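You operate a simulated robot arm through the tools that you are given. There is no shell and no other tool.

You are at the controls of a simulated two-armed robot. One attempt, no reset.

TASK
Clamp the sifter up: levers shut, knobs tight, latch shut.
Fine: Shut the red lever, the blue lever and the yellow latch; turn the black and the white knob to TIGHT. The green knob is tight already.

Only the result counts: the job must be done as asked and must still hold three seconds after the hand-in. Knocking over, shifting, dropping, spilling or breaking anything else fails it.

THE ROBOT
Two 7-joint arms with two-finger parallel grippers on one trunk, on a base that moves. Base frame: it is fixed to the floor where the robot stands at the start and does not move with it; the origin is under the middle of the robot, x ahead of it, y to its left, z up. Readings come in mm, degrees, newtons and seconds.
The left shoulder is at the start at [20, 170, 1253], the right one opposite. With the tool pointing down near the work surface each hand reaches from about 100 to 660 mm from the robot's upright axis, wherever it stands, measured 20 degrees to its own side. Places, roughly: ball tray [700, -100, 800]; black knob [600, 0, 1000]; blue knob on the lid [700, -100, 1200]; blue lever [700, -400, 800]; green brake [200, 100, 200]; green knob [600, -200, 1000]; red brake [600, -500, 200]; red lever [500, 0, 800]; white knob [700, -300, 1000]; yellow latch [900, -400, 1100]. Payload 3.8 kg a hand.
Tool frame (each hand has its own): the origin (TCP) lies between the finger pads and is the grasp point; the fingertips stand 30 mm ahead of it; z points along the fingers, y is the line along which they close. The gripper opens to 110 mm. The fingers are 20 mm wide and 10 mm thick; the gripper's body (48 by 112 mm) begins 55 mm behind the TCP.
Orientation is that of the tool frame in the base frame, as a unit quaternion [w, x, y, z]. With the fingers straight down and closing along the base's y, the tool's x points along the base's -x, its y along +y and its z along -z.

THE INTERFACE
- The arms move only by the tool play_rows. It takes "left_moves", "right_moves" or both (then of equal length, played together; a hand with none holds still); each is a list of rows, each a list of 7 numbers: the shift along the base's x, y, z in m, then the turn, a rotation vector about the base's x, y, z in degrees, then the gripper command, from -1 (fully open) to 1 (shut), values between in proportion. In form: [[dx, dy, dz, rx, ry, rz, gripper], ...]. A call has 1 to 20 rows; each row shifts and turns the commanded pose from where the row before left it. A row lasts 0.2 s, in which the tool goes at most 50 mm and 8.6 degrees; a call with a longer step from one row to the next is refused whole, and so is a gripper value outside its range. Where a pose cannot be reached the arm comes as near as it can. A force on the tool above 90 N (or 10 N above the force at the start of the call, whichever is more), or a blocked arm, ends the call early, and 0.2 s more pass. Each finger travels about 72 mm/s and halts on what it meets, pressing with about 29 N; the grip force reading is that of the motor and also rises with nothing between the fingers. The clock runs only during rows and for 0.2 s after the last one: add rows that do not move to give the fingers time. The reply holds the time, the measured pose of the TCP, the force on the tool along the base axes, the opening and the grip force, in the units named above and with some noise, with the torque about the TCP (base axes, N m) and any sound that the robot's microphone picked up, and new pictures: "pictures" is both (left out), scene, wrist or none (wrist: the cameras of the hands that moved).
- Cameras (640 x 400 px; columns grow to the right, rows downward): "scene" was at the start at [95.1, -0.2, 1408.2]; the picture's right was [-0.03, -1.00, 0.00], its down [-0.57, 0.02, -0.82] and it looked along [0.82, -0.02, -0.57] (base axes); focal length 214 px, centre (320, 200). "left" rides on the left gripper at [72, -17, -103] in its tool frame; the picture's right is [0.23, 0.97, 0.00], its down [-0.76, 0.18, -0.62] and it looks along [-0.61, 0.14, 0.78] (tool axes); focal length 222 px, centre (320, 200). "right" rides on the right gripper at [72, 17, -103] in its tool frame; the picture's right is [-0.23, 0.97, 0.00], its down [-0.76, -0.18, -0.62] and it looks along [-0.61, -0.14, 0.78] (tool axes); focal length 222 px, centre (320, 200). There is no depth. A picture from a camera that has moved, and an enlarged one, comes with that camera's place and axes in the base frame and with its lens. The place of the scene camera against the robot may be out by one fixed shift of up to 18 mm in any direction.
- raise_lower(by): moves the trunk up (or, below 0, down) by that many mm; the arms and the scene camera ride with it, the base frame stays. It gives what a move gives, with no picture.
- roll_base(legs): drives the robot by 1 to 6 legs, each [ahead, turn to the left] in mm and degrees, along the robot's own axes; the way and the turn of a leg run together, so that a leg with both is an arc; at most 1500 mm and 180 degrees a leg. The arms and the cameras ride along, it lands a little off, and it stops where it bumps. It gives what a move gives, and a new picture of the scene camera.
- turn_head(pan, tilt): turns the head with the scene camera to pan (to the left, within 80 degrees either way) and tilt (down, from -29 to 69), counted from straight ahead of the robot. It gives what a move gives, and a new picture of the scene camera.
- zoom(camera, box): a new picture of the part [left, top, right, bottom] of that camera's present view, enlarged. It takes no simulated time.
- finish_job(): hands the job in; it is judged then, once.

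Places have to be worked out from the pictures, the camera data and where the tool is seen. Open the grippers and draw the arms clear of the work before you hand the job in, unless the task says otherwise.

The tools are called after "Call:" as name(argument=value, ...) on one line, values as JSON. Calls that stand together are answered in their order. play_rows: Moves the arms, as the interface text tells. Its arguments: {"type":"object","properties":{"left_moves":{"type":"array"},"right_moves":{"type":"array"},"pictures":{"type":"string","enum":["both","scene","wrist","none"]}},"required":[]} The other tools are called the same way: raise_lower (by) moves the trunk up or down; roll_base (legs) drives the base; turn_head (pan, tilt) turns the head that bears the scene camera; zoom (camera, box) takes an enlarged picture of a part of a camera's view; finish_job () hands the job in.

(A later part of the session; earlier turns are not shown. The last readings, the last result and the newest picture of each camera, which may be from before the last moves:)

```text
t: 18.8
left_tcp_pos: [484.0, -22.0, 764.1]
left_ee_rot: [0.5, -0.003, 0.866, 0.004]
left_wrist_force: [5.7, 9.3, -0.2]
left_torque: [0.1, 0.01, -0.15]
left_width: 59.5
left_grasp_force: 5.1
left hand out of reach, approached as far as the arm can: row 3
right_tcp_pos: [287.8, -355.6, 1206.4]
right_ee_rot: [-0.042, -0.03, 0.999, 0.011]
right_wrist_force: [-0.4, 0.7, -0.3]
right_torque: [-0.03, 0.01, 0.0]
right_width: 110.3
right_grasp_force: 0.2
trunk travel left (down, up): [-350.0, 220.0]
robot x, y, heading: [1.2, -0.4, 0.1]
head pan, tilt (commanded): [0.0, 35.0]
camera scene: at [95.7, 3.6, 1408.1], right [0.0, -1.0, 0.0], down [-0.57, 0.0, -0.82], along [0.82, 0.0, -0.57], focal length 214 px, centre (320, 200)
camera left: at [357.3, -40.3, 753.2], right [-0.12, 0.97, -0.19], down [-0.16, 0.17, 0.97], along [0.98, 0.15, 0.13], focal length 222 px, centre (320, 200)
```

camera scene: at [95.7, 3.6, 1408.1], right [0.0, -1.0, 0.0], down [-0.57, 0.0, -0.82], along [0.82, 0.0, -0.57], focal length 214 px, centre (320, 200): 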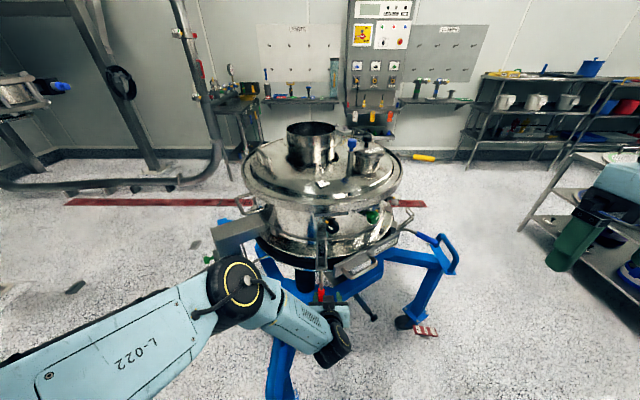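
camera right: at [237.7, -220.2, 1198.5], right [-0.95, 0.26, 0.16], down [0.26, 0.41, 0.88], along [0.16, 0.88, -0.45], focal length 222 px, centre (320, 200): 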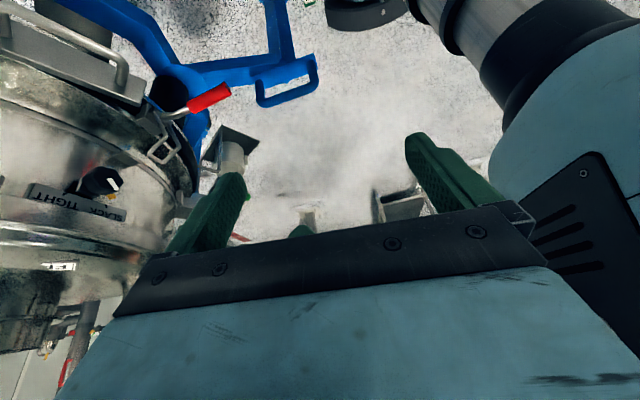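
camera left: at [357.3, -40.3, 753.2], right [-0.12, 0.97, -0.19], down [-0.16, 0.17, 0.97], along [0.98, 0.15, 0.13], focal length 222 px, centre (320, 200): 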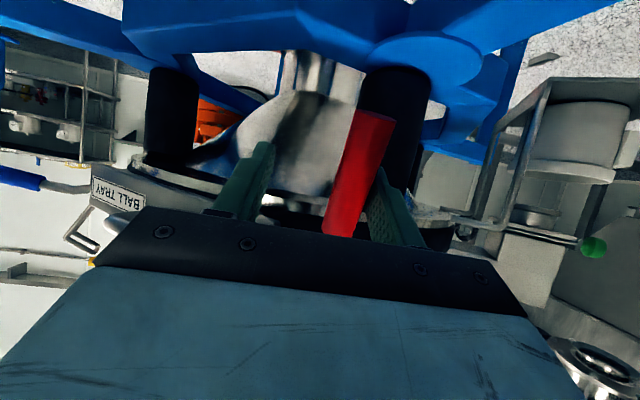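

The lever stays where I left it. I retract the hand along its fingers away from the handle, restoring pitch.

Call:
play_rows(left_moves=[[-0.02, 0.008, 0.012, 0, 0, 0, -0.2], [-0.025, 0.004, 0.015, 0, 3, 0, -0.2], [-0.025, 0, 0.015, 0, 5, 0, -0.2], [-0.025, 0, 0.015, 0, 5, 0, -0.2], [-0.025, 0, 0.02, 0, 5, 0, -0.2], [-0.025, 0, 0.02, 0, 5, 0, -0.2]], pictures="both")

```text
t: 20.2
left_tcp_pos: [337.9, -12.9, 859.9]
left_ee_rot: [0.317, 0.0, 0.948, 0.0]
left_wrist_force: [0.2, 0.4, 0.3]
left_torque: [-0.02, 0.03, -0.03]
left_width: 65.9
left_grasp_force: 0.0
right_tcp_pos: [287.5, -356.2, 1206.1]
right_ee_rot: [-0.042, -0.03, 0.999, 0.011]
right_wrist_force: [-0.6, -0.4, -0.5]
right_torque: [-0.02, 0.01, 0.04]
right_width: 109.9
right_grasp_force: 0.0
trunk travel left (down, up): [-350.0, 220.0]
robot x, y, heading: [0.2, 0.0, 0.2]
head pan, tilt (commanded): [0.0, 35.0]
camera scene: at [94.8, 2.5, 1408.1], right [0.0, -1.0, 0.0], down [-0.57, 0.0, -0.82], along [0.82, 0.0, -0.57], focal length 214 px, centre (320, 200)
camera left: at [215.9, -29.7, 898.8], right [-0.18, 0.97, -0.14], down [0.23, 0.18, 0.96], along [0.96, 0.14, -0.26], focal length 222 px, centre (320, 200)
```

scene: 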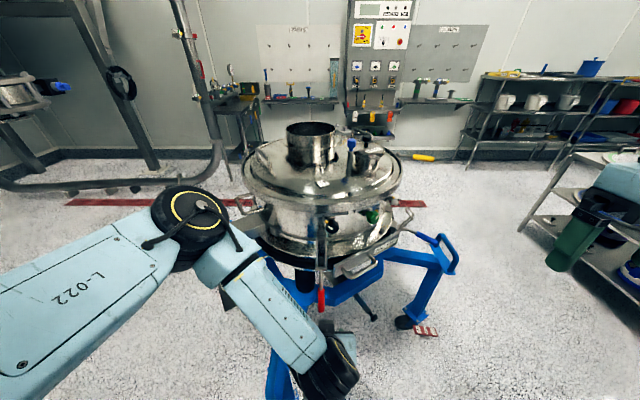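
left: 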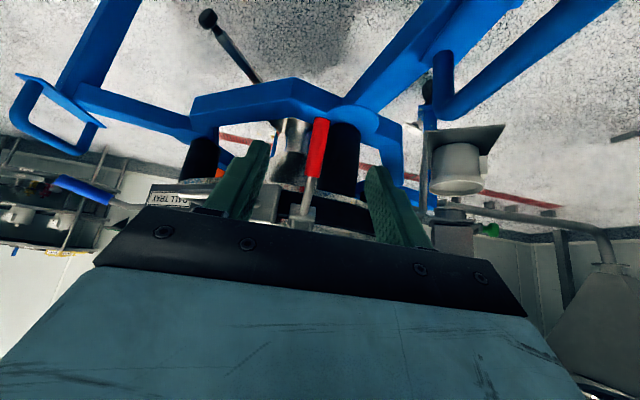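

The red handle now points mostly down. I raise the left hand, then lower the trunk by 180 mm to get a better working range for low targets.

Call:
play_rows(left_moves=[[0, 0, 0.04, 0, 0, 0, -0.2], [0, 0, 0.04, 0, 0, 0, -0.2], [0, 0, 0.04, 0, 0, 0, -0.2]], pictures="none")

Call:
raise_lower(by=-180)

Call:
zoom(camera="left", box=[160, 50, 480, 250])

Call:
zoom(camera="scene", box=[220, 120, 480, 340])

```text
t: 21.0
left_tcp_pos: [335.0, -11.4, 978.0]
left_ee_rot: [0.317, 0.001, 0.948, 0.0]
left_wrist_force: [0.4, -0.7, -0.1]
left_torque: [-0.02, 0.04, -0.01]
left_width: 65.8
left_grasp_force: 0.2
right_tcp_pos: [287.2, -354.8, 1206.0]
right_ee_rot: [-0.041, -0.029, 0.999, 0.012]
right_wrist_force: [0.4, -0.8, -0.2]
right_torque: [0.05, 0.01, -0.01]
right_width: 110.0
right_grasp_force: 0.0
trunk travel left (down, up): [-350.0, 220.0]
robot x, y, heading: [-3.2, 1.1, 0.1]
head pan, tilt (commanded): [0.0, 35.0]
```

```text
t: 23.0
left_tcp_pos: [335.3, -12.7, 800.1]
left_ee_rot: [0.318, -0.001, 0.948, 0.0]
left_wrist_force: [0.2, 0.5, 0.5]
left_torque: [0.0, 0.02, -0.02]
left_width: 65.9
left_grasp_force: 0.1
right_tcp_pos: [287.6, -355.9, 1027.1]
right_ee_rot: [-0.04, -0.029, 0.999, 0.011]
right_wrist_force: [-0.4, 0.8, 0.4]
right_torque: [-0.02, 0.02, 0.01]
right_width: 110.1
right_grasp_force: 0.0
trunk travel left (down, up): [-170.0, 400.0]
robot x, y, heading: [2.9, -0.2, -0.1]
head pan, tilt (commanded): [0.0, 35.0]
```

```text
2.00 times, centred on (320, 150) of left
camera zoom: at [215.8, -29.6, 838.2], right [-0.18, 0.97, -0.14], down [0.23, 0.18, 0.96], along [0.96, 0.14, -0.26], focal length 444 px, centre (320, 300)
```

zoom: 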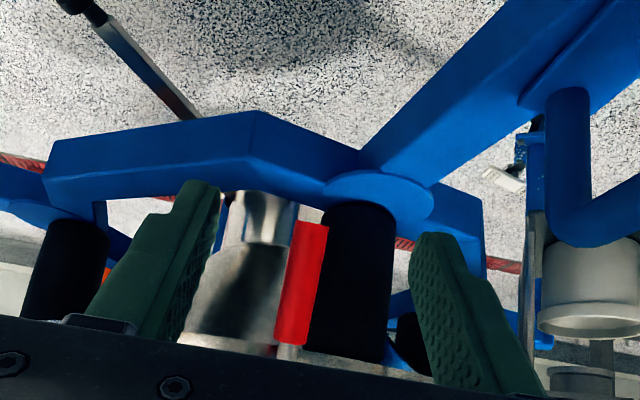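

```text
1.82 times, centred on (350, 230) of scene
camera zoom: at [95.0, 2.4, 1228.2], right [0.0, -1.0, 0.0], down [-0.57, 0.0, -0.82], along [0.82, 0.0, -0.57], focal length 390 px, centre (266, 146)
```

zoom: 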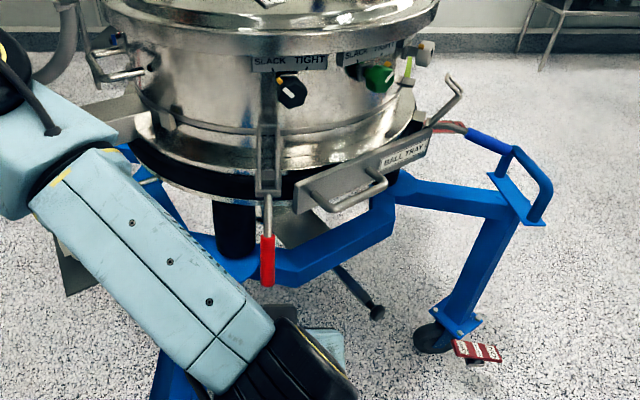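

The bail now lies over its catch and the red handle points steeply down (end ≈[480,-4,718]). I set the fingers nearly closed in front of the grip, ready to push it fully in.

Call:
play_rows(left_moves=[[0.018, 0.0018, -0.003, 0, -4.6, 0, 0.75], [0.018, 0.0018, -0.003, 0, -4.6, 0, 0.75], [0.018, 0.0018, -0.003, 0, -4.6, 0, 0.75], [0.018, 0.0018, -0.003, 0, -4.6, 0, 0.75], [0.018, 0.0018, -0.003, 0, -4.6, 0, 0.75]], pictures="both")

```text
t: 24.2
left_tcp_pos: [427.3, -2.3, 785.3]
left_ee_rot: [0.5, 0.0, 0.866, -0.001]
left_wrist_force: [0.2, 0.2, -0.5]
left_torque: [0.04, -0.02, 0.02]
left_width: 13.8
left_grasp_force: 0.1
right_tcp_pos: [288.5, -357.1, 1026.6]
right_ee_rot: [-0.041, -0.029, 0.999, 0.01]
right_wrist_force: [-0.2, 0.6, 0.4]
right_torque: [-0.02, 0.03, 0.0]
right_width: 109.8
right_grasp_force: 0.0
trunk travel left (down, up): [-170.0, 400.0]
robot x, y, heading: [-1.5, 0.3, -0.0]
head pan, tilt (commanded): [0.0, 35.0]
camera scene: at [95.2, 2.4, 1228.1], right [0.0, -1.0, 0.0], down [-0.57, 0.0, -0.82], along [0.82, 0.0, -0.57], focal length 214 px, centre (320, 200)
camera left: at [300.7, -20.0, 773.9], right [-0.11, 0.97, -0.2], down [-0.16, 0.18, 0.97], along [0.98, 0.14, 0.14], focal length 222 px, centre (320, 200)
```

scene: 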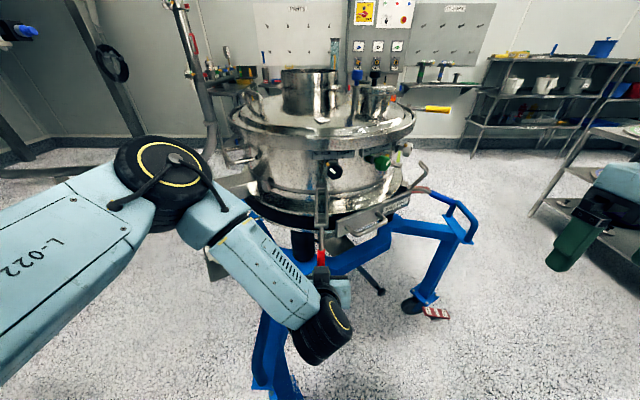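
left: 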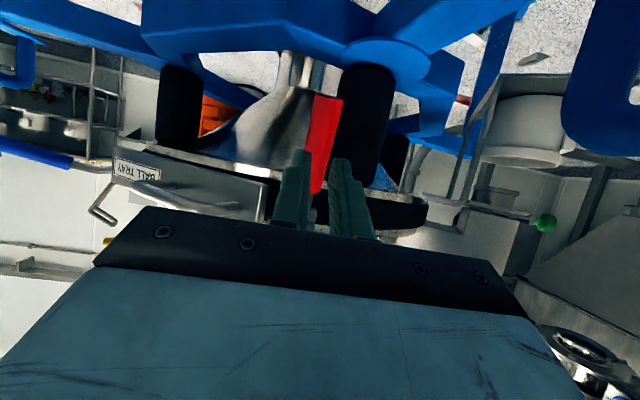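

Aligned with the handle. I push inward and slightly down in small steps.

Call:
play_rows(left_moves=[[0.008, -0.001, -0.003, 0, 0, 0, 0.75], [0.008, -0.001, -0.003, 0, 0, 0, 0.75], [0.008, 0, -0.003, 0, 0, 0, 0.75], [0.008, 0, -0.003, 0, -2, 0, 0.75], [0.008, 0, -0.003, 0, -2, 0, 0.75], [0.008, 0, -0.003, 0, -2, 0, 0.75]], pictures="both")

```text
t: 25.6
left_tcp_pos: [475.8, -4.5, 766.0]
left_ee_rot: [0.545, 0.0, 0.838, 0.0]
left_wrist_force: [-1.0, 0.6, -0.5]
left_torque: [0.01, -0.01, -0.03]
left_width: 14.2
left_grasp_force: 0.1
right_tcp_pos: [287.3, -354.7, 1026.7]
right_ee_rot: [-0.042, -0.028, 0.999, 0.011]
right_wrist_force: [0.2, -0.1, 1.3]
right_torque: [0.02, 0.01, -0.03]
right_width: 109.9
right_grasp_force: 0.0
trunk travel left (down, up): [-170.0, 400.0]
robot x, y, heading: [-2.9, -1.7, -0.0]
head pan, tilt (commanded): [0.0, 35.0]
camera scene: at [94.9, 2.4, 1228.1], right [0.0, -1.0, 0.0], down [-0.57, 0.0, -0.82], along [0.82, 0.0, -0.57], focal length 214 px, centre (320, 200)
camera left: at [351.4, -21.5, 742.3], right [-0.09, 0.97, -0.21], down [-0.26, 0.18, 0.95], along [0.96, 0.14, 0.24], focal length 222 px, centre (320, 200)
```

scene: 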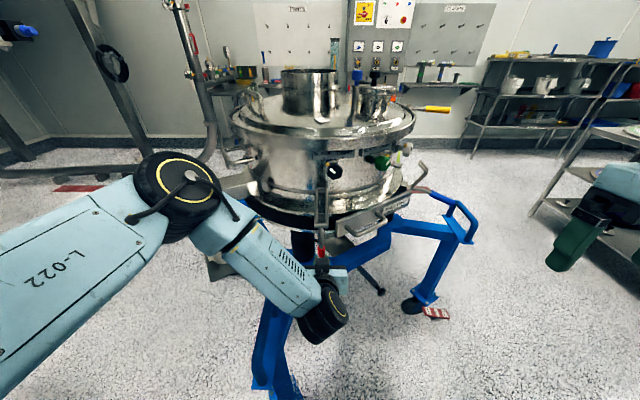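
left: 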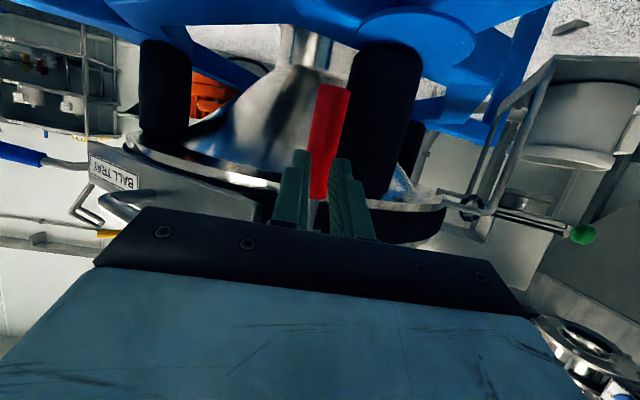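

No contact force yet; the handle seems to be further in than estimated. I keep pushing in small steps until resistance.

Call:
play_rows(left_moves=[[0.006, 0, -0.002, 0, -1, 0, 0.75], [0.006, 0, -0.002, 0, -1, 0, 0.75], [0.006, 0, -0.001, 0, -1, 0, 0.75], [0.006, 0, -0.001, 0, -1, 0, 0.75]], pictures="wrist")

```text
t: 26.6
left_tcp_pos: [501.0, -3.8, 759.2]
left_ee_rot: [0.574, 0.0, 0.819, 0.001]
left_wrist_force: [0.9, 1.9, -5.0]
left_torque: [-0.12, 0.55, -0.18]
left_width: 21.8
left_grasp_force: 28.1
right_tcp_pos: [287.7, -356.8, 1026.1]
right_ee_rot: [-0.04, -0.029, 0.999, 0.01]
right_wrist_force: [0.2, -0.8, 0.2]
right_torque: [0.0, -0.01, -0.02]
right_width: 109.8
right_grasp_force: 0.0
trunk travel left (down, up): [-170.0, 400.0]
robot x, y, heading: [1.1, 0.5, -0.2]
head pan, tilt (commanded): [0.0, 35.0]
camera left: at [379.0, -21.1, 726.8], right [-0.08, 0.97, -0.21], down [-0.33, 0.18, 0.93], along [0.94, 0.14, 0.3], focal length 222 px, centre (320, 200)
```

left: 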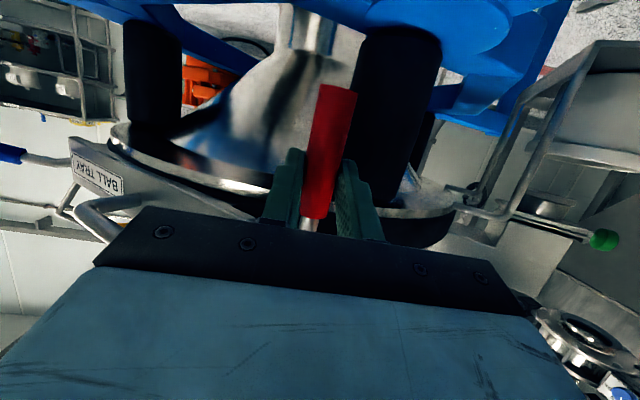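

The handle slid between the fingertips (width 21.8 mm) – effectively gripped. I grip firmly and drive the rest of the arc.

Call:
play_rows(left_moves=[[0, 0, 0, 0, 0, 0, 1], [0.0072, 0, -0.003, 0, -4, 0, 1], [0.0074, 0, -0.0024, 0, -4, 0, 1], [0.0076, 0, -0.0018, 0, -4, 0, 1]], pictures="both")

```text
t: 27.6
left_tcp_pos: [504.8, -3.4, 756.1]
left_ee_rot: [0.638, -0.01, 0.77, 0.019]
left_wrist_force: [-25.9, 18.1, 16.9]
left_torque: [-0.65, 0.05, 0.81]
left_width: 21.3
left_grasp_force: 45.3
left hand out of reach, approached as far as the arm can: row 4
right_tcp_pos: [281.7, -355.0, 1027.7]
right_ee_rot: [-0.039, -0.03, 0.999, 0.011]
right_wrist_force: [0.0, -0.4, -0.4]
right_torque: [0.01, -0.05, -0.02]
right_width: 109.9
right_grasp_force: 0.1
trunk travel left (down, up): [-170.0, 400.0]
robot x, y, heading: [0.7, -0.7, 0.3]
head pan, tilt (commanded): [0.0, 35.0]
stopped in row 4 (left hand): the force on the tool passed its limit at 96 N (the readings are from after the stop); the commanded pose is now the measured one
camera scene: at [89.1, 4.4, 1228.7], right [0.0, -1.0, 0.0], down [-0.57, 0.0, -0.82], along [0.82, 0.0, -0.57], focal length 214 px, centre (320, 200)
camera left: at [391.7, -25.0, 704.3], right [-0.08, 0.97, -0.21], down [-0.48, 0.15, 0.87], along [0.87, 0.17, 0.45], focal length 222 px, centre (320, 200)
```

scene: 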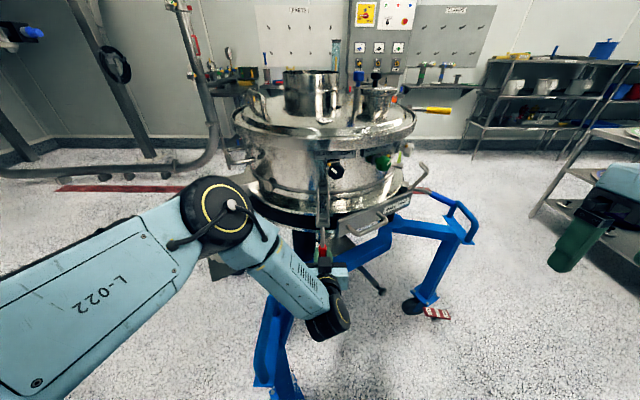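
left: 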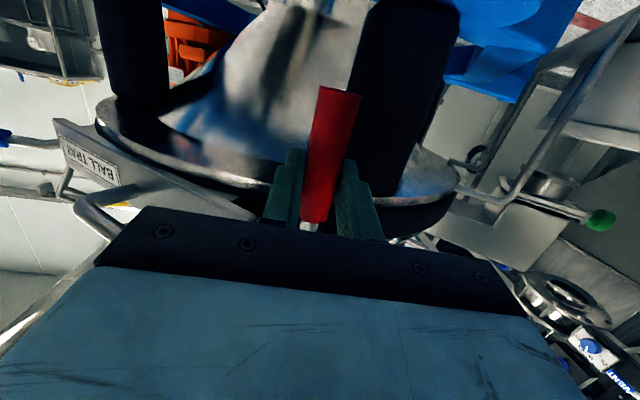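

The push reached a hard stop (96 N). I release, retract the hand, and inspect the lever.

Call:
play_rows(left_moves=[[0, 0, 0, 0, 0, 0, 0.3], [0, 0, 0, 0, 0, 0, 0], [-0.025, 0, 0.008, 0, 2, 0, -0.2], [-0.03, 0, 0.01, 0, 4, 0, -0.2], [-0.03, 0, 0.01, 0, 4, 0, -0.2], [-0.03, 0, 0.02, 0, 5, 0, -0.2], [-0.03, 0, 0.03, 0, 6, 0, -0.2], [-0.02, 0, 0.04, 0, 7, 0, -0.2], [0, 0, 0.04, 0, 7, 0, -0.2]], pictures="both")

Call:
zoom(camera="left", box=[240, 20, 400, 220])

Call:
zoom(camera="scene", box=[280, 130, 400, 280])

```text
t: 29.6
left_tcp_pos: [342.1, -6.6, 912.7]
left_ee_rot: [0.373, 0.0, 0.928, 0.017]
left_wrist_force: [-0.2, -1.2, 0.6]
left_torque: [-0.02, 0.0, 0.0]
left_width: 65.7
left_grasp_force: 0.0
right_tcp_pos: [287.0, -355.4, 1026.7]
right_ee_rot: [-0.041, -0.03, 0.999, 0.011]
right_wrist_force: [-0.1, 0.4, 0.1]
right_torque: [0.01, -0.01, 0.01]
right_width: 110.0
right_grasp_force: 0.0
trunk travel left (down, up): [-170.0, 400.0]
robot x, y, heading: [-0.9, 1.7, 0.3]
head pan, tilt (commanded): [0.0, 35.0]
camera scene: at [93.9, 3.8, 1228.1], right [0.0, -1.0, 0.0], down [-0.57, 0.0, -0.82], along [0.82, 0.0, -0.57], focal length 214 px, centre (320, 200)
camera left: at [219.8, -27.3, 936.8], right [-0.18, 0.98, -0.13], down [0.11, 0.15, 0.98], along [0.98, 0.16, -0.14], focal length 222 px, centre (320, 200)
```

scene: 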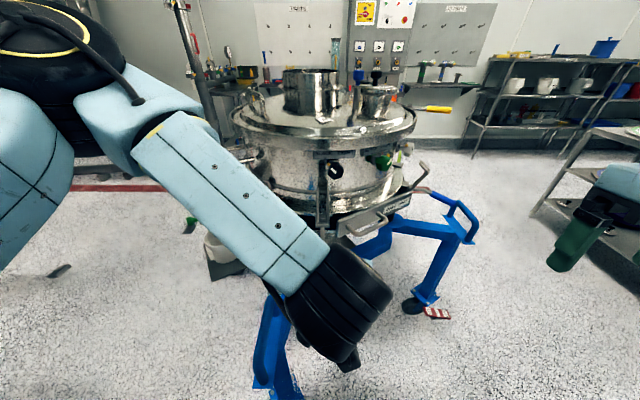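
left: 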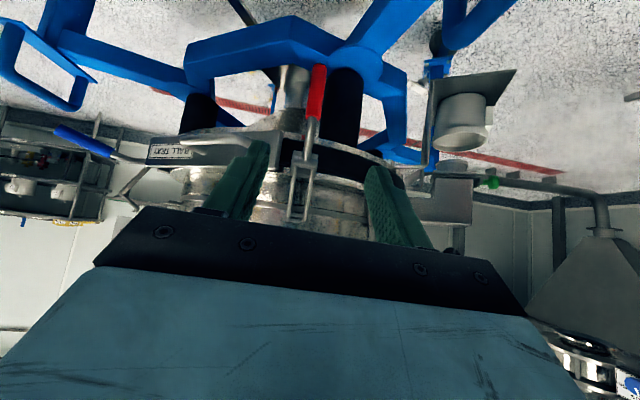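

```text
2.00 times, centred on (320, 120) of left
camera zoom: at [219.8, -27.3, 936.8], right [-0.18, 0.98, -0.13], down [0.11, 0.15, 0.98], along [0.98, 0.16, -0.14], focal length 444 px, centre (320, 360)
```

zoom: 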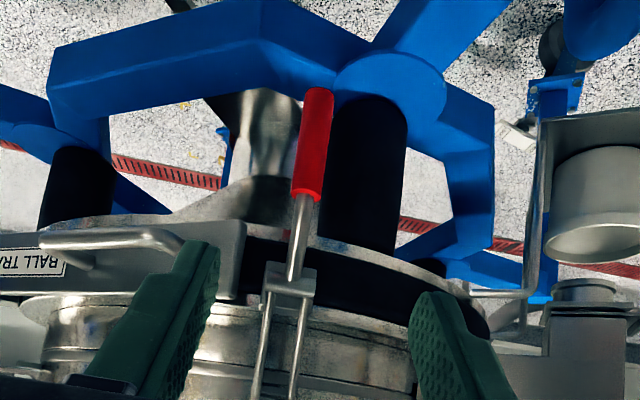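

```text
2.67 times, centred on (340, 205) of scene
camera zoom: at [93.9, 3.8, 1228.1], right [0.0, -1.0, 0.0], down [-0.57, 0.0, -0.82], along [0.82, 0.0, -0.57], focal length 572 px, centre (267, 187)
```

zoom: 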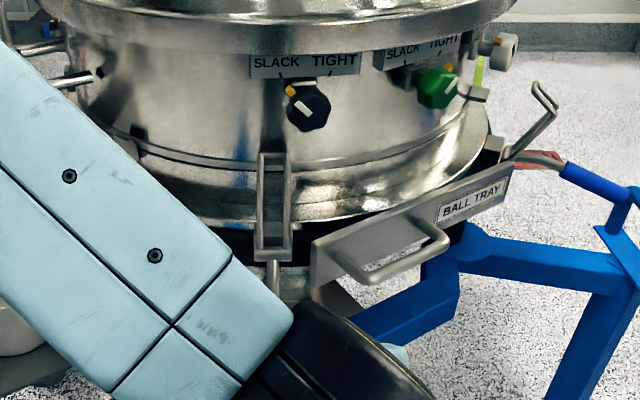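

The red lever rotated ~80° to a hard stop with its bail flush on the catch – looks shut. Next the black knob (face ≈[562,-36,991]): I bring the left hand level, pointing forward, to a stand-off.

Call:
play_rows(left_moves=[[0.015, -0.005, 0.018, 0, -7.7, 0, -0.2], [0.018, -0.005, 0.015, 0, -7.7, 0, -0.2], [0.018, -0.005, 0.013, 0, -7.7, 0, -0.2], [0.018, -0.005, 0.013, 0, -7.7, 0, -0.2], [0.018, -0.005, 0.011, 0, -7.7, 0, -0.2], [0.018, -0.004, 0.01, 0, -7.7, 0, -0.2]], pictures="both")

```text
t: 31.0
left_tcp_pos: [449.7, -36.6, 992.8]
left_ee_rot: [0.709, -0.008, 0.705, 0.015]
left_wrist_force: [0.1, 0.2, -0.4]
left_torque: [0.0, 0.01, 0.01]
left_width: 66.2
left_grasp_force: 0.1
right_tcp_pos: [288.2, -355.8, 1026.3]
right_ee_rot: [-0.041, -0.03, 0.999, 0.01]
right_wrist_force: [-0.2, 0.1, -0.3]
right_torque: [0.03, 0.01, -0.01]
right_width: 110.0
right_grasp_force: 0.0
trunk travel left (down, up): [-170.0, 400.0]
robot x, y, heading: [-0.2, 2.3, 0.3]
head pan, tilt (commanded): [0.0, 35.0]
camera scene: at [94.1, 3.3, 1228.1], right [0.0, -1.0, 0.0], down [-0.57, 0.0, -0.82], along [0.82, 0.0, -0.57], focal length 214 px, centre (320, 200)
camera left: at [347.2, -57.5, 919.9], right [-0.03, 0.98, -0.22], down [-0.63, 0.15, 0.76], along [0.77, 0.16, 0.61], focal length 222 px, centre (320, 200)
```

scene: 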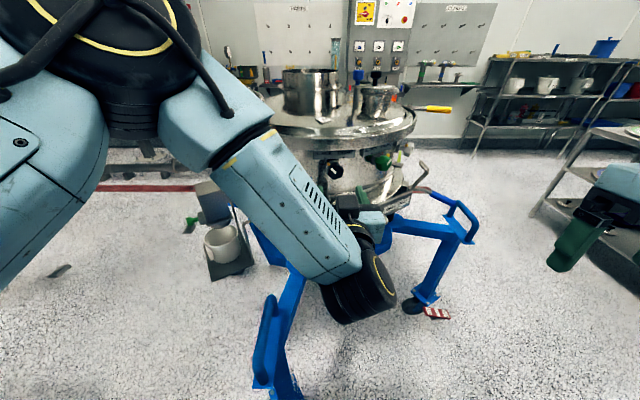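
left: 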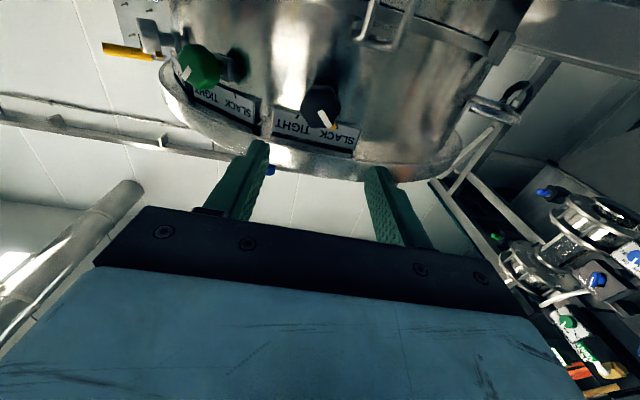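

Level pose reached; the knobs with SLACK/TIGHT plates are in view. I enlarge.

Call:
zoom(camera="left", box=[150, 20, 390, 180])

Call:
zoom(camera="left", box=[260, 70, 370, 160])

```text
2.50 times, centred on (270, 100) of left
camera zoom: at [347.2, -57.5, 919.9], right [-0.03, 0.98, -0.22], down [-0.63, 0.15, 0.76], along [0.77, 0.16, 0.61], focal length 555 px, centre (445, 450)
```

zoom: 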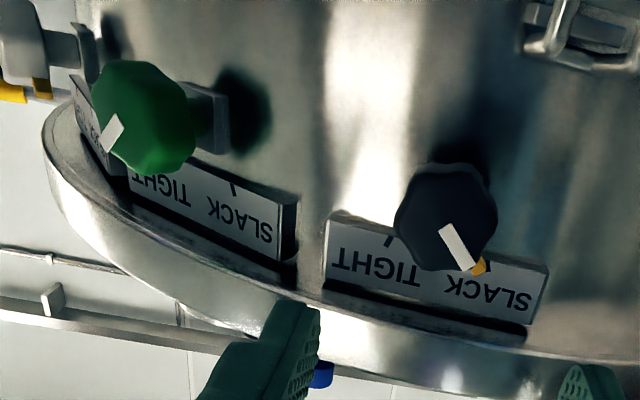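

```text
4.44 times, centred on (315, 115) of left
camera zoom: at [347.2, -57.5, 919.9], right [-0.03, 0.98, -0.22], down [-0.63, 0.15, 0.76], along [0.77, 0.16, 0.61], focal length 987 px, centre (342, 578)
```

zoom: 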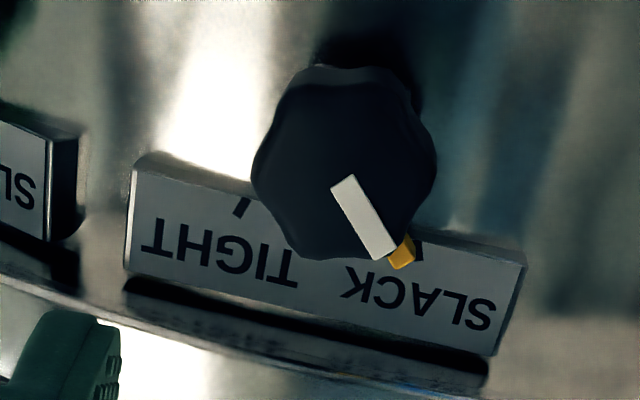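

From two views the knob centre is ≈[568,-36,985], diameter ≈40 mm, its index 45° to the SLACK side; tight should be 45° the other way (90° clockwise). I roll the left hand −45° about the knob axis and line it up.

Call:
play_rows(left_moves=[[0, -0.0022, -0.0013, -7.43, -0.9, 0.83, -0.3], [0, -0.0022, -0.0013, -7.43, -0.9, 0.83, -0.3], [0, -0.0022, -0.0013, -7.43, -0.9, 0.83, -0.3], [0, -0.0022, -0.0013, -7.43, -0.9, 0.83, -0.3], [0, -0.0022, -0.0013, -7.43, -0.9, 0.83, -0.3], [0, -0.0022, -0.0013, -7.43, -0.9, 0.83, -0.3]], pictures="both")

```text
t: 32.4
left_tcp_pos: [449.1, -50.1, 983.9]
left_ee_rot: [0.682, -0.308, 0.624, -0.224]
left_wrist_force: [0.7, -0.4, 0.9]
left_torque: [0.02, 0.0, 0.02]
left_width: 71.4
left_grasp_force: 0.0
right_tcp_pos: [287.8, -355.0, 1027.1]
right_ee_rot: [-0.041, -0.03, 0.999, 0.012]
right_wrist_force: [0.5, -0.1, 0.2]
right_torque: [-0.03, -0.01, 0.0]
right_width: 109.6
right_grasp_force: 0.1
trunk travel left (down, up): [-170.0, 400.0]
robot x, y, heading: [-0.9, 0.5, 0.2]
head pan, tilt (commanded): [0.0, 35.0]
camera scene: at [94.0, 3.4, 1228.1], right [0.0, -1.0, 0.0], down [-0.57, 0.0, -0.82], along [0.82, 0.0, -0.57], focal length 214 px, centre (320, 200)
camera left: at [356.6, -127.0, 941.0], right [-0.05, 0.53, -0.84], down [-0.72, 0.56, 0.4], along [0.69, 0.63, 0.36], focal length 222 px, centre (320, 200)
```

scene: 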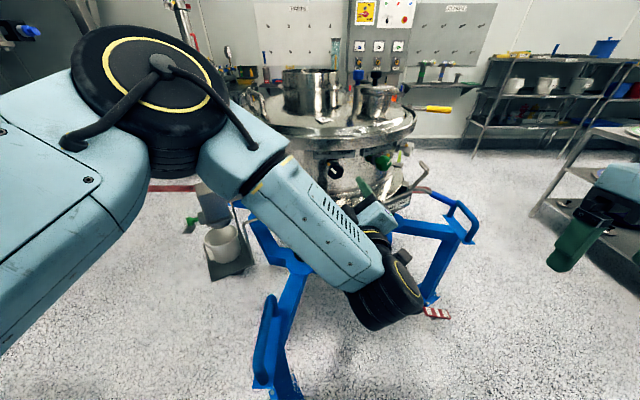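
left: 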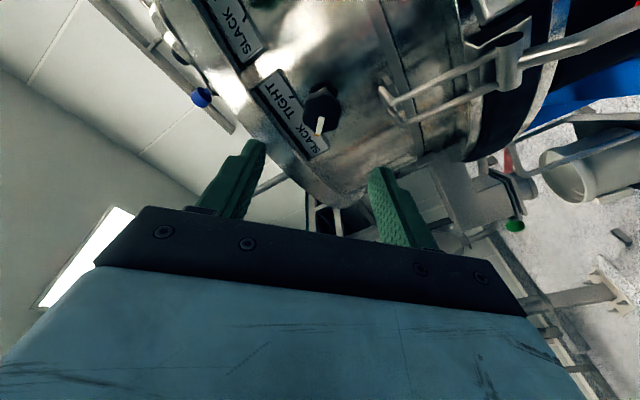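

Well aligned on the knob axis. I advance 100 mm along it.

Call:
play_rows(left_moves=[[0.025, 0.003, 0, 0, 0, 0, -0.3], [0.025, 0.003, 0, 0, 0, 0, -0.3], [0.025, 0.003, 0, 0, 0, 0, -0.3], [0.025, 0.003, 0, 0, 0, 0, -0.3]], pictures="both")

```text
t: 33.4
left_tcp_pos: [549.6, -36.5, 984.9]
left_ee_rot: [0.683, -0.306, 0.624, -0.224]
left_wrist_force: [0.6, -0.3, -0.4]
left_torque: [-0.01, 0.0, 0.02]
left_width: 71.3
left_grasp_force: 0.1
right_tcp_pos: [287.4, -356.0, 1025.5]
right_ee_rot: [-0.041, -0.03, 0.999, 0.011]
right_wrist_force: [-0.1, -0.3, 0.2]
right_torque: [0.02, 0.02, 0.0]
right_width: 110.1
right_grasp_force: 0.1
trunk travel left (down, up): [-170.0, 400.0]
robot x, y, heading: [-2.0, -1.9, 0.1]
head pan, tilt (commanded): [0.0, 35.0]
camera scene: at [94.2, 3.6, 1228.1], right [0.0, -1.0, 0.0], down [-0.57, 0.0, -0.82], along [0.82, 0.0, -0.57], focal length 214 px, centre (320, 200)
camera left: at [456.9, -113.0, 941.6], right [-0.05, 0.54, -0.84], down [-0.72, 0.56, 0.4], along [0.69, 0.63, 0.36], focal length 222 px, centre (320, 200)
```

scene: 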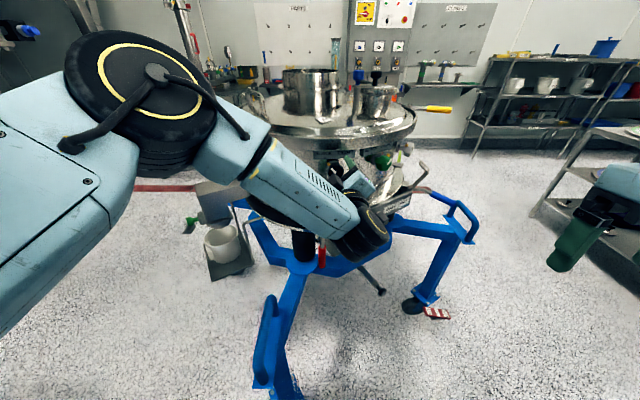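
left: 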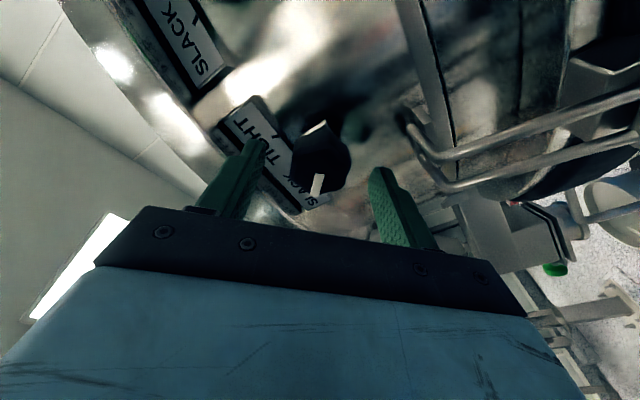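

The knob is centred between the fingers with its face ~16 mm ahead of the TCP. I narrow the fingers to 55 mm (keeping clear of the bail) and advance 12 mm more.

Call:
play_rows(left_moves=[[0, 0, 0, 0, 0, 0, 0], [0.006, 0.0007, 0, 0, 0, 0, 0], [0.006, 0.0007, 0, 0, 0, 0, 0]], pictures="wrist")

Call:
zoom(camera="left", box=[200, 80, 460, 250])

```text
t: 34.2
left_tcp_pos: [560.3, -35.0, 984.9]
left_ee_rot: [0.683, -0.307, 0.625, -0.223]
left_wrist_force: [-0.2, -0.9, 0.5]
left_torque: [0.02, -0.01, -0.01]
left_width: 54.6
left_grasp_force: 0.0
right_tcp_pos: [286.8, -354.3, 1026.8]
right_ee_rot: [-0.041, -0.03, 0.999, 0.011]
right_wrist_force: [0.2, 0.0, 0.5]
right_torque: [0.01, 0.02, 0.01]
right_width: 109.9
right_grasp_force: 0.1
trunk travel left (down, up): [-170.0, 400.0]
robot x, y, heading: [-2.9, 2.0, 0.1]
head pan, tilt (commanded): [0.0, 35.0]
camera left: at [468.2, -111.7, 941.6], right [-0.05, 0.54, -0.84], down [-0.72, 0.56, 0.4], along [0.69, 0.63, 0.36], focal length 222 px, centre (320, 200)
```

left: 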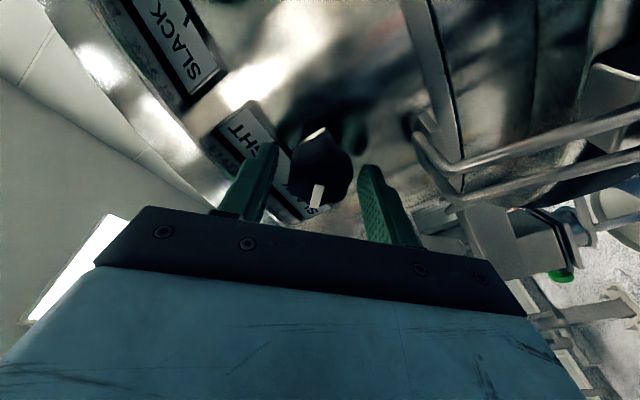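

```text
2.35 times, centred on (330, 165) of left
camera zoom: at [468.2, -111.7, 941.6], right [-0.05, 0.54, -0.84], down [-0.72, 0.56, 0.4], along [0.69, 0.63, 0.36], focal length 523 px, centre (296, 282)
```

zoom: 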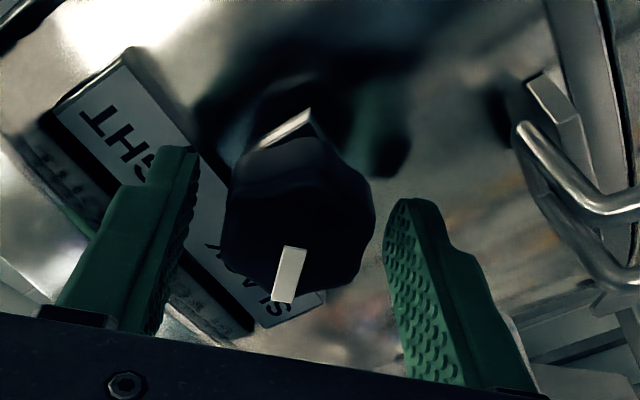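

The knob sits between the fingers with its face near the TCP plane. I close on it.

Call:
play_rows(left_moves=[[0, 0, 0, 0, 0, 0, 0.3], [0, 0, 0, 0, 0, 0, 1], [0, 0, 0, 0, 0, 0, 1]], pictures="wrist")

```text
t: 35.0
left_tcp_pos: [560.2, -35.6, 985.2]
left_ee_rot: [0.683, -0.305, 0.625, -0.224]
left_wrist_force: [2.2, -1.9, 1.5]
left_torque: [0.03, -0.27, -0.42]
left_width: 38.9
left_grasp_force: 29.4
right_tcp_pos: [287.0, -357.6, 1025.2]
right_ee_rot: [-0.041, -0.031, 0.999, 0.011]
right_wrist_force: [-0.5, -0.6, 0.3]
right_torque: [-0.03, -0.02, 0.02]
right_width: 110.3
right_grasp_force: 0.0
trunk travel left (down, up): [-170.0, 400.0]
robot x, y, heading: [-1.6, 0.8, 0.3]
head pan, tilt (commanded): [0.0, 35.0]
camera left: at [468.2, -112.0, 941.9], right [-0.05, 0.54, -0.84], down [-0.72, 0.56, 0.4], along [0.69, 0.63, 0.36], focal length 222 px, centre (320, 200)
```

left: 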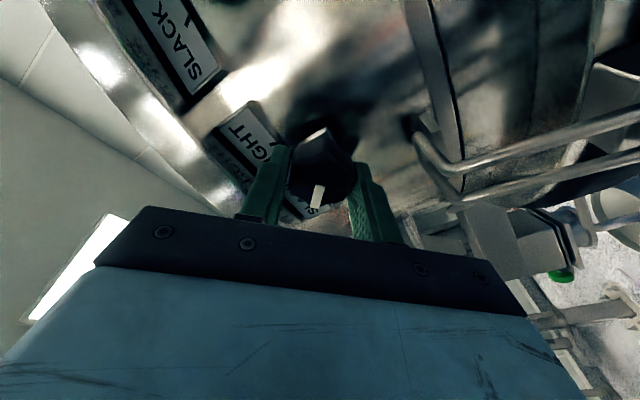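

Gripped at 39 mm with low forces. I turn clockwise 30° first and check the torque.

Call:
play_rows(left_moves=[[0, 0, 0, 7.43, 0.9, 0, 1], [0, 0, 0, 7.43, 0.9, 0, 1], [0, 0, 0, 7.43, 0.9, 0, 1], [0, 0, 0, 7.43, 0.9, 0, 1]], pictures="wrist")

```text
t: 36.0
left_tcp_pos: [560.8, -34.9, 985.8]
left_ee_rot: [0.719, -0.127, 0.682, -0.046]
left_wrist_force: [-0.6, -3.8, 4.6]
left_torque: [0.09, -0.84, -0.23]
left_width: 39.0
left_grasp_force: 28.9
right_tcp_pos: [286.2, -355.4, 1025.7]
right_ee_rot: [-0.04, -0.03, 0.999, 0.011]
right_wrist_force: [-0.8, -0.1, 0.2]
right_torque: [0.03, -0.04, -0.03]
right_width: 109.9
right_grasp_force: 0.0
trunk travel left (down, up): [-170.0, 400.0]
robot x, y, heading: [-2.7, -0.3, 0.4]
head pan, tilt (commanded): [0.0, 35.0]
camera left: at [464.7, -82.5, 915.6], right [-0.09, 0.88, -0.46], down [-0.69, 0.28, 0.67], along [0.72, 0.38, 0.58], focal length 222 px, centre (320, 200)
```

left: 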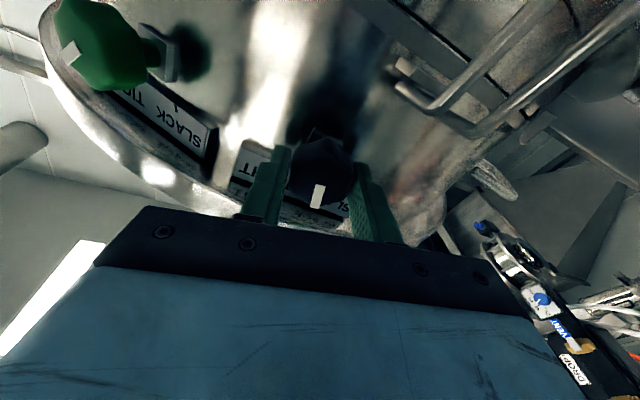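

The knob turns with the hand (index fixed in the gripper view, low torque). I continue.

Call:
play_rows(left_moves=[[0, 0, 0, 7.43, 0.9, 0, 1], [0, 0, 0, 7.43, 0.9, 0, 1], [0, 0, 0, 7.43, 0.9, 0, 1], [0, 0, 0, 7.43, 0.9, 0, 1], [0, 0, 0, 7.43, 0.9, 0, 1]], pictures="wrist")

```text
t: 37.2
left_tcp_pos: [561.3, -39.7, 989.2]
left_ee_rot: [0.699, 0.106, 0.684, 0.177]
left_wrist_force: [2.9, -12.9, 24.1]
left_torque: [-0.89, -0.43, -0.83]
left_width: 38.4
left_grasp_force: 29.7
right_tcp_pos: [284.5, -357.6, 1026.3]
right_ee_rot: [-0.04, -0.029, 0.999, 0.012]
right_wrist_force: [0.4, -1.0, -0.2]
right_torque: [0.03, -0.05, 0.01]
right_width: 109.7
right_grasp_force: 0.1
trunk travel left (down, up): [-170.0, 400.0]
robot x, y, heading: [-0.3, 2.4, 0.2]
head pan, tilt (commanded): [0.0, 35.0]
camera left: at [459.8, -35.6, 911.8], right [-0.1, 0.98, 0.17], down [-0.64, -0.2, 0.74], along [0.76, -0.04, 0.65], focal length 222 px, centre (320, 200)
```

left: 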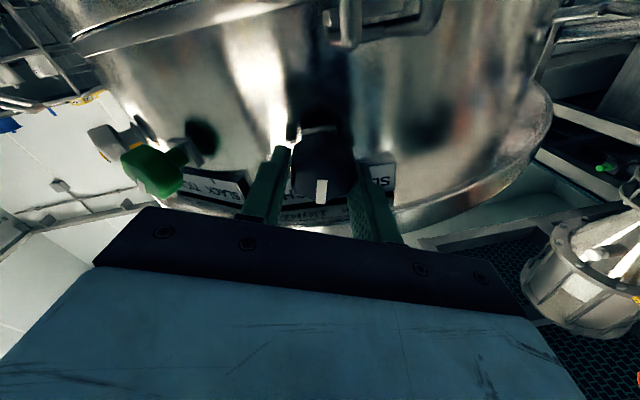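

Turned 67°, but a side force has built up (knob axis slightly off my rotation axis). I shift a few mm to relieve it before continuing.

Call:
play_rows(left_moves=[[0, -0.002, 0.003, 0, 0, 0, 1], [0, -0.002, 0.003, 0, 0, 0, 1]], pictures="none")

```text
t: 37.8
left_tcp_pos: [560.8, -37.7, 990.5]
left_ee_rot: [0.694, 0.106, 0.689, 0.179]
left_wrist_force: [2.0, -0.1, 8.7]
left_torque: [-0.17, -0.69, -1.09]
left_width: 38.3
left_grasp_force: 29.0
right_tcp_pos: [285.8, -354.8, 1026.1]
right_ee_rot: [-0.041, -0.031, 0.999, 0.011]
right_wrist_force: [-0.3, 0.8, 0.5]
right_torque: [-0.03, 0.01, 0.0]
right_width: 110.1
right_grasp_force: 0.2
trunk travel left (down, up): [-170.0, 400.0]
robot x, y, heading: [-1.6, 0.1, 0.1]
head pan, tilt (commanded): [0.0, 35.0]
```

Relieved to ~9 N. I continue turning the last 22°, with a slight upward shift.

Call:
play_rows(left_moves=[[0, -0.0005, 0.0015, 7.43, 0.9, 0, 1], [0, -0.0005, 0.001, 7.43, 0.9, 0, 1], [0, -0.0005, 0.001, 7.43, 0.9, 0, 1]], pictures="both")

Call:
zoom(camera="left", box=[200, 100, 440, 260])

```text
t: 38.6
left_tcp_pos: [560.9, -46.3, 993.5]
left_ee_rot: [0.646, 0.247, 0.655, 0.304]
left_wrist_force: [5.9, -24.0, 9.6]
left_torque: [-0.44, -0.12, -0.23]
left_width: 36.0
left_grasp_force: 28.8
right_tcp_pos: [286.2, -358.5, 1024.8]
right_ee_rot: [-0.042, -0.028, 0.999, 0.013]
right_wrist_force: [0.6, -0.1, -0.5]
right_torque: [0.02, 0.0, 0.04]
right_width: 109.9
right_grasp_force: 0.0
trunk travel left (down, up): [-170.0, 400.0]
robot x, y, heading: [-2.4, 2.0, 0.1]
head pan, tilt (commanded): [0.0, 35.0]
camera scene: at [94.0, 0.3, 1228.1], right [0.0, -1.0, 0.0], down [-0.57, 0.0, -0.82], along [0.82, 0.0, -0.57], focal length 214 px, centre (320, 200)
camera left: at [455.7, -15.1, 929.8], right [-0.08, 0.84, 0.54], down [-0.6, -0.47, 0.65], along [0.8, -0.27, 0.54], focal length 222 px, centre (320, 200)
```

scene: 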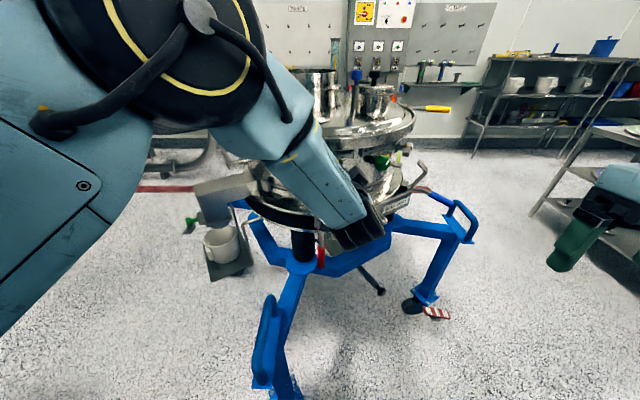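
left: 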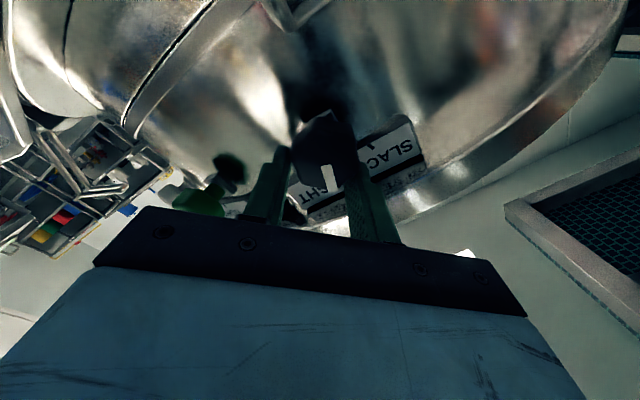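

```text
2.50 times, centred on (320, 180) of left
camera zoom: at [455.7, -15.1, 929.8], right [-0.08, 0.84, 0.54], down [-0.6, -0.47, 0.65], along [0.8, -0.27, 0.54], focal length 555 px, centre (320, 250)
```

zoom: 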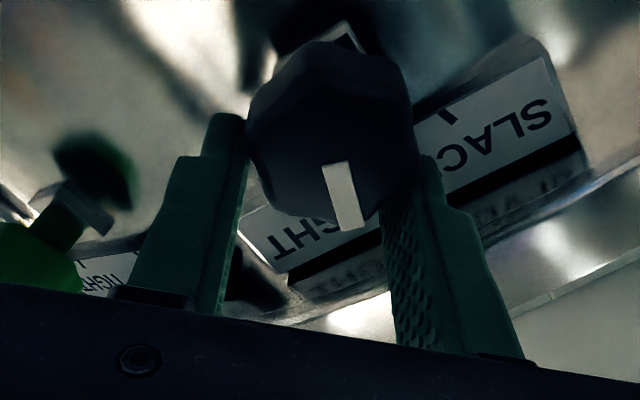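

The fingers have drifted ~12 mm off the knob centre and it slipped; index now ≈13° to the TIGHT side. I'll open, back off, and look before re-gripping centred.

Call:
play_rows(left_moves=[[0, 0, 0, 0, 0, 0, 0.3], [0, 0, 0, 0, 0, 0, -0.2], [-0.02, -0.0024, 0, 0, 0, 0, -0.2], [-0.03, -0.003, 0, 0, 0, 0, -0.2], [-0.03, -0.003, 0, 0, 0, 0, -0.2]], pictures="wrist")

Call:
zoom(camera="left", box=[230, 60, 430, 200])

```text
t: 39.8
left_tcp_pos: [483.4, -42.7, 991.0]
left_ee_rot: [0.639, 0.237, 0.664, 0.306]
left_wrist_force: [-0.4, -0.2, 0.8]
left_torque: [0.0, 0.03, 0.0]
left_width: 65.9
left_grasp_force: 0.1
right_tcp_pos: [286.3, -354.5, 1025.9]
right_ee_rot: [-0.04, -0.03, 0.999, 0.01]
right_wrist_force: [-0.8, -0.7, 0.5]
right_torque: [0.04, -0.04, -0.03]
right_width: 109.8
right_grasp_force: 0.1
trunk travel left (down, up): [-170.0, 400.0]
robot x, y, heading: [-0.6, 1.1, 0.3]
head pan, tilt (commanded): [0.0, 35.0]
camera left: at [376.5, -13.3, 927.4], right [-0.09, 0.84, 0.53], down [-0.58, -0.48, 0.66], along [0.81, -0.25, 0.53], focal length 222 px, centre (320, 200)
```

left: 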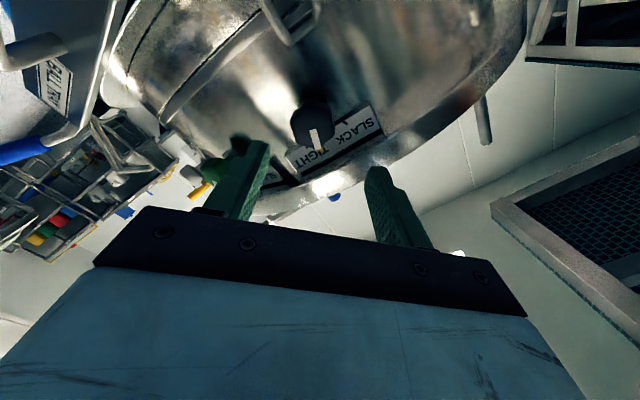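

```text
2.86 times, centred on (330, 130) of left
camera zoom: at [376.5, -13.3, 927.4], right [-0.09, 0.84, 0.53], down [-0.58, -0.48, 0.66], along [0.81, -0.25, 0.53], focal length 635 px, centre (291, 400)
```

zoom: 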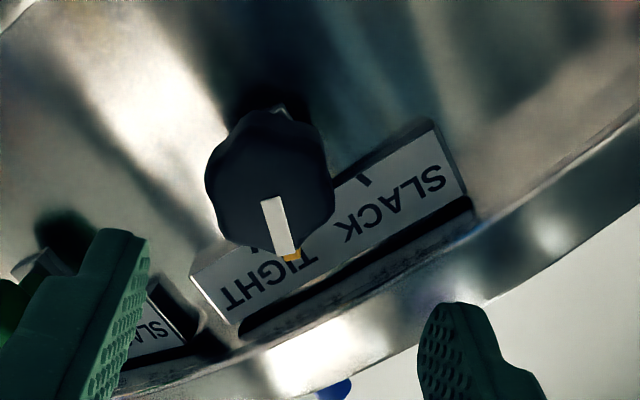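

The index is ~15° past vertical toward TIGHT, needing ~30° more. The plate geometry says the knob axis is yawed ~9°. I unroll −40°, align on the axis at a stand-off.

Call:
play_rows(left_moves=[[0, -0.0016, -0.0011, -7.9, -1.1, 0.6, -0.2], [0, -0.0016, -0.0011, -7.9, -1.1, 0.6, -0.2], [0, -0.0016, -0.0011, -7.9, -1.1, 0.6, -0.2], [0, -0.0016, -0.0011, -7.9, -1.1, 0.6, -0.2], [0, -0.0016, -0.0011, -7.9, -1.1, 0.6, -0.2]], pictures="wrist")

Call:
zoom(camera="left", box=[220, 60, 420, 200])

```text
t: 41.0
left_tcp_pos: [481.0, -56.8, 989.1]
left_ee_rot: [0.712, -0.021, 0.696, 0.091]
left_wrist_force: [0.1, 0.0, 0.3]
left_torque: [0.0, 0.0, -0.01]
left_width: 66.2
left_grasp_force: 0.1
right_tcp_pos: [286.1, -357.1, 1027.2]
right_ee_rot: [-0.041, -0.03, 0.999, 0.011]
right_wrist_force: [-0.3, -0.2, 1.1]
right_torque: [0.01, -0.01, -0.04]
right_width: 110.1
right_grasp_force: 0.0
trunk travel left (down, up): [-170.0, 400.0]
robot x, y, heading: [1.7, 3.1, 0.2]
head pan, tilt (commanded): [0.0, 35.0]
camera left: at [382.6, -83.4, 912.1], right [-0.15, 0.98, -0.13], down [-0.65, 0.0, 0.76], along [0.74, 0.2, 0.64], focal length 222 px, centre (320, 200)
```

left: 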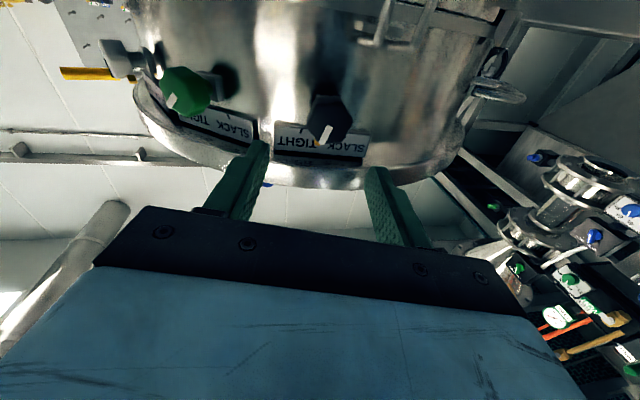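

```text
2.86 times, centred on (320, 130) of left
camera zoom: at [382.6, -83.4, 912.1], right [-0.15, 0.98, -0.13], down [-0.65, 0.0, 0.76], along [0.74, 0.2, 0.64], focal length 635 px, centre (320, 400)
```

zoom: 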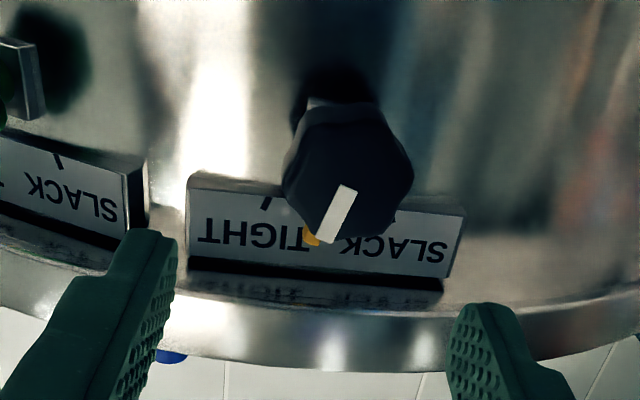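

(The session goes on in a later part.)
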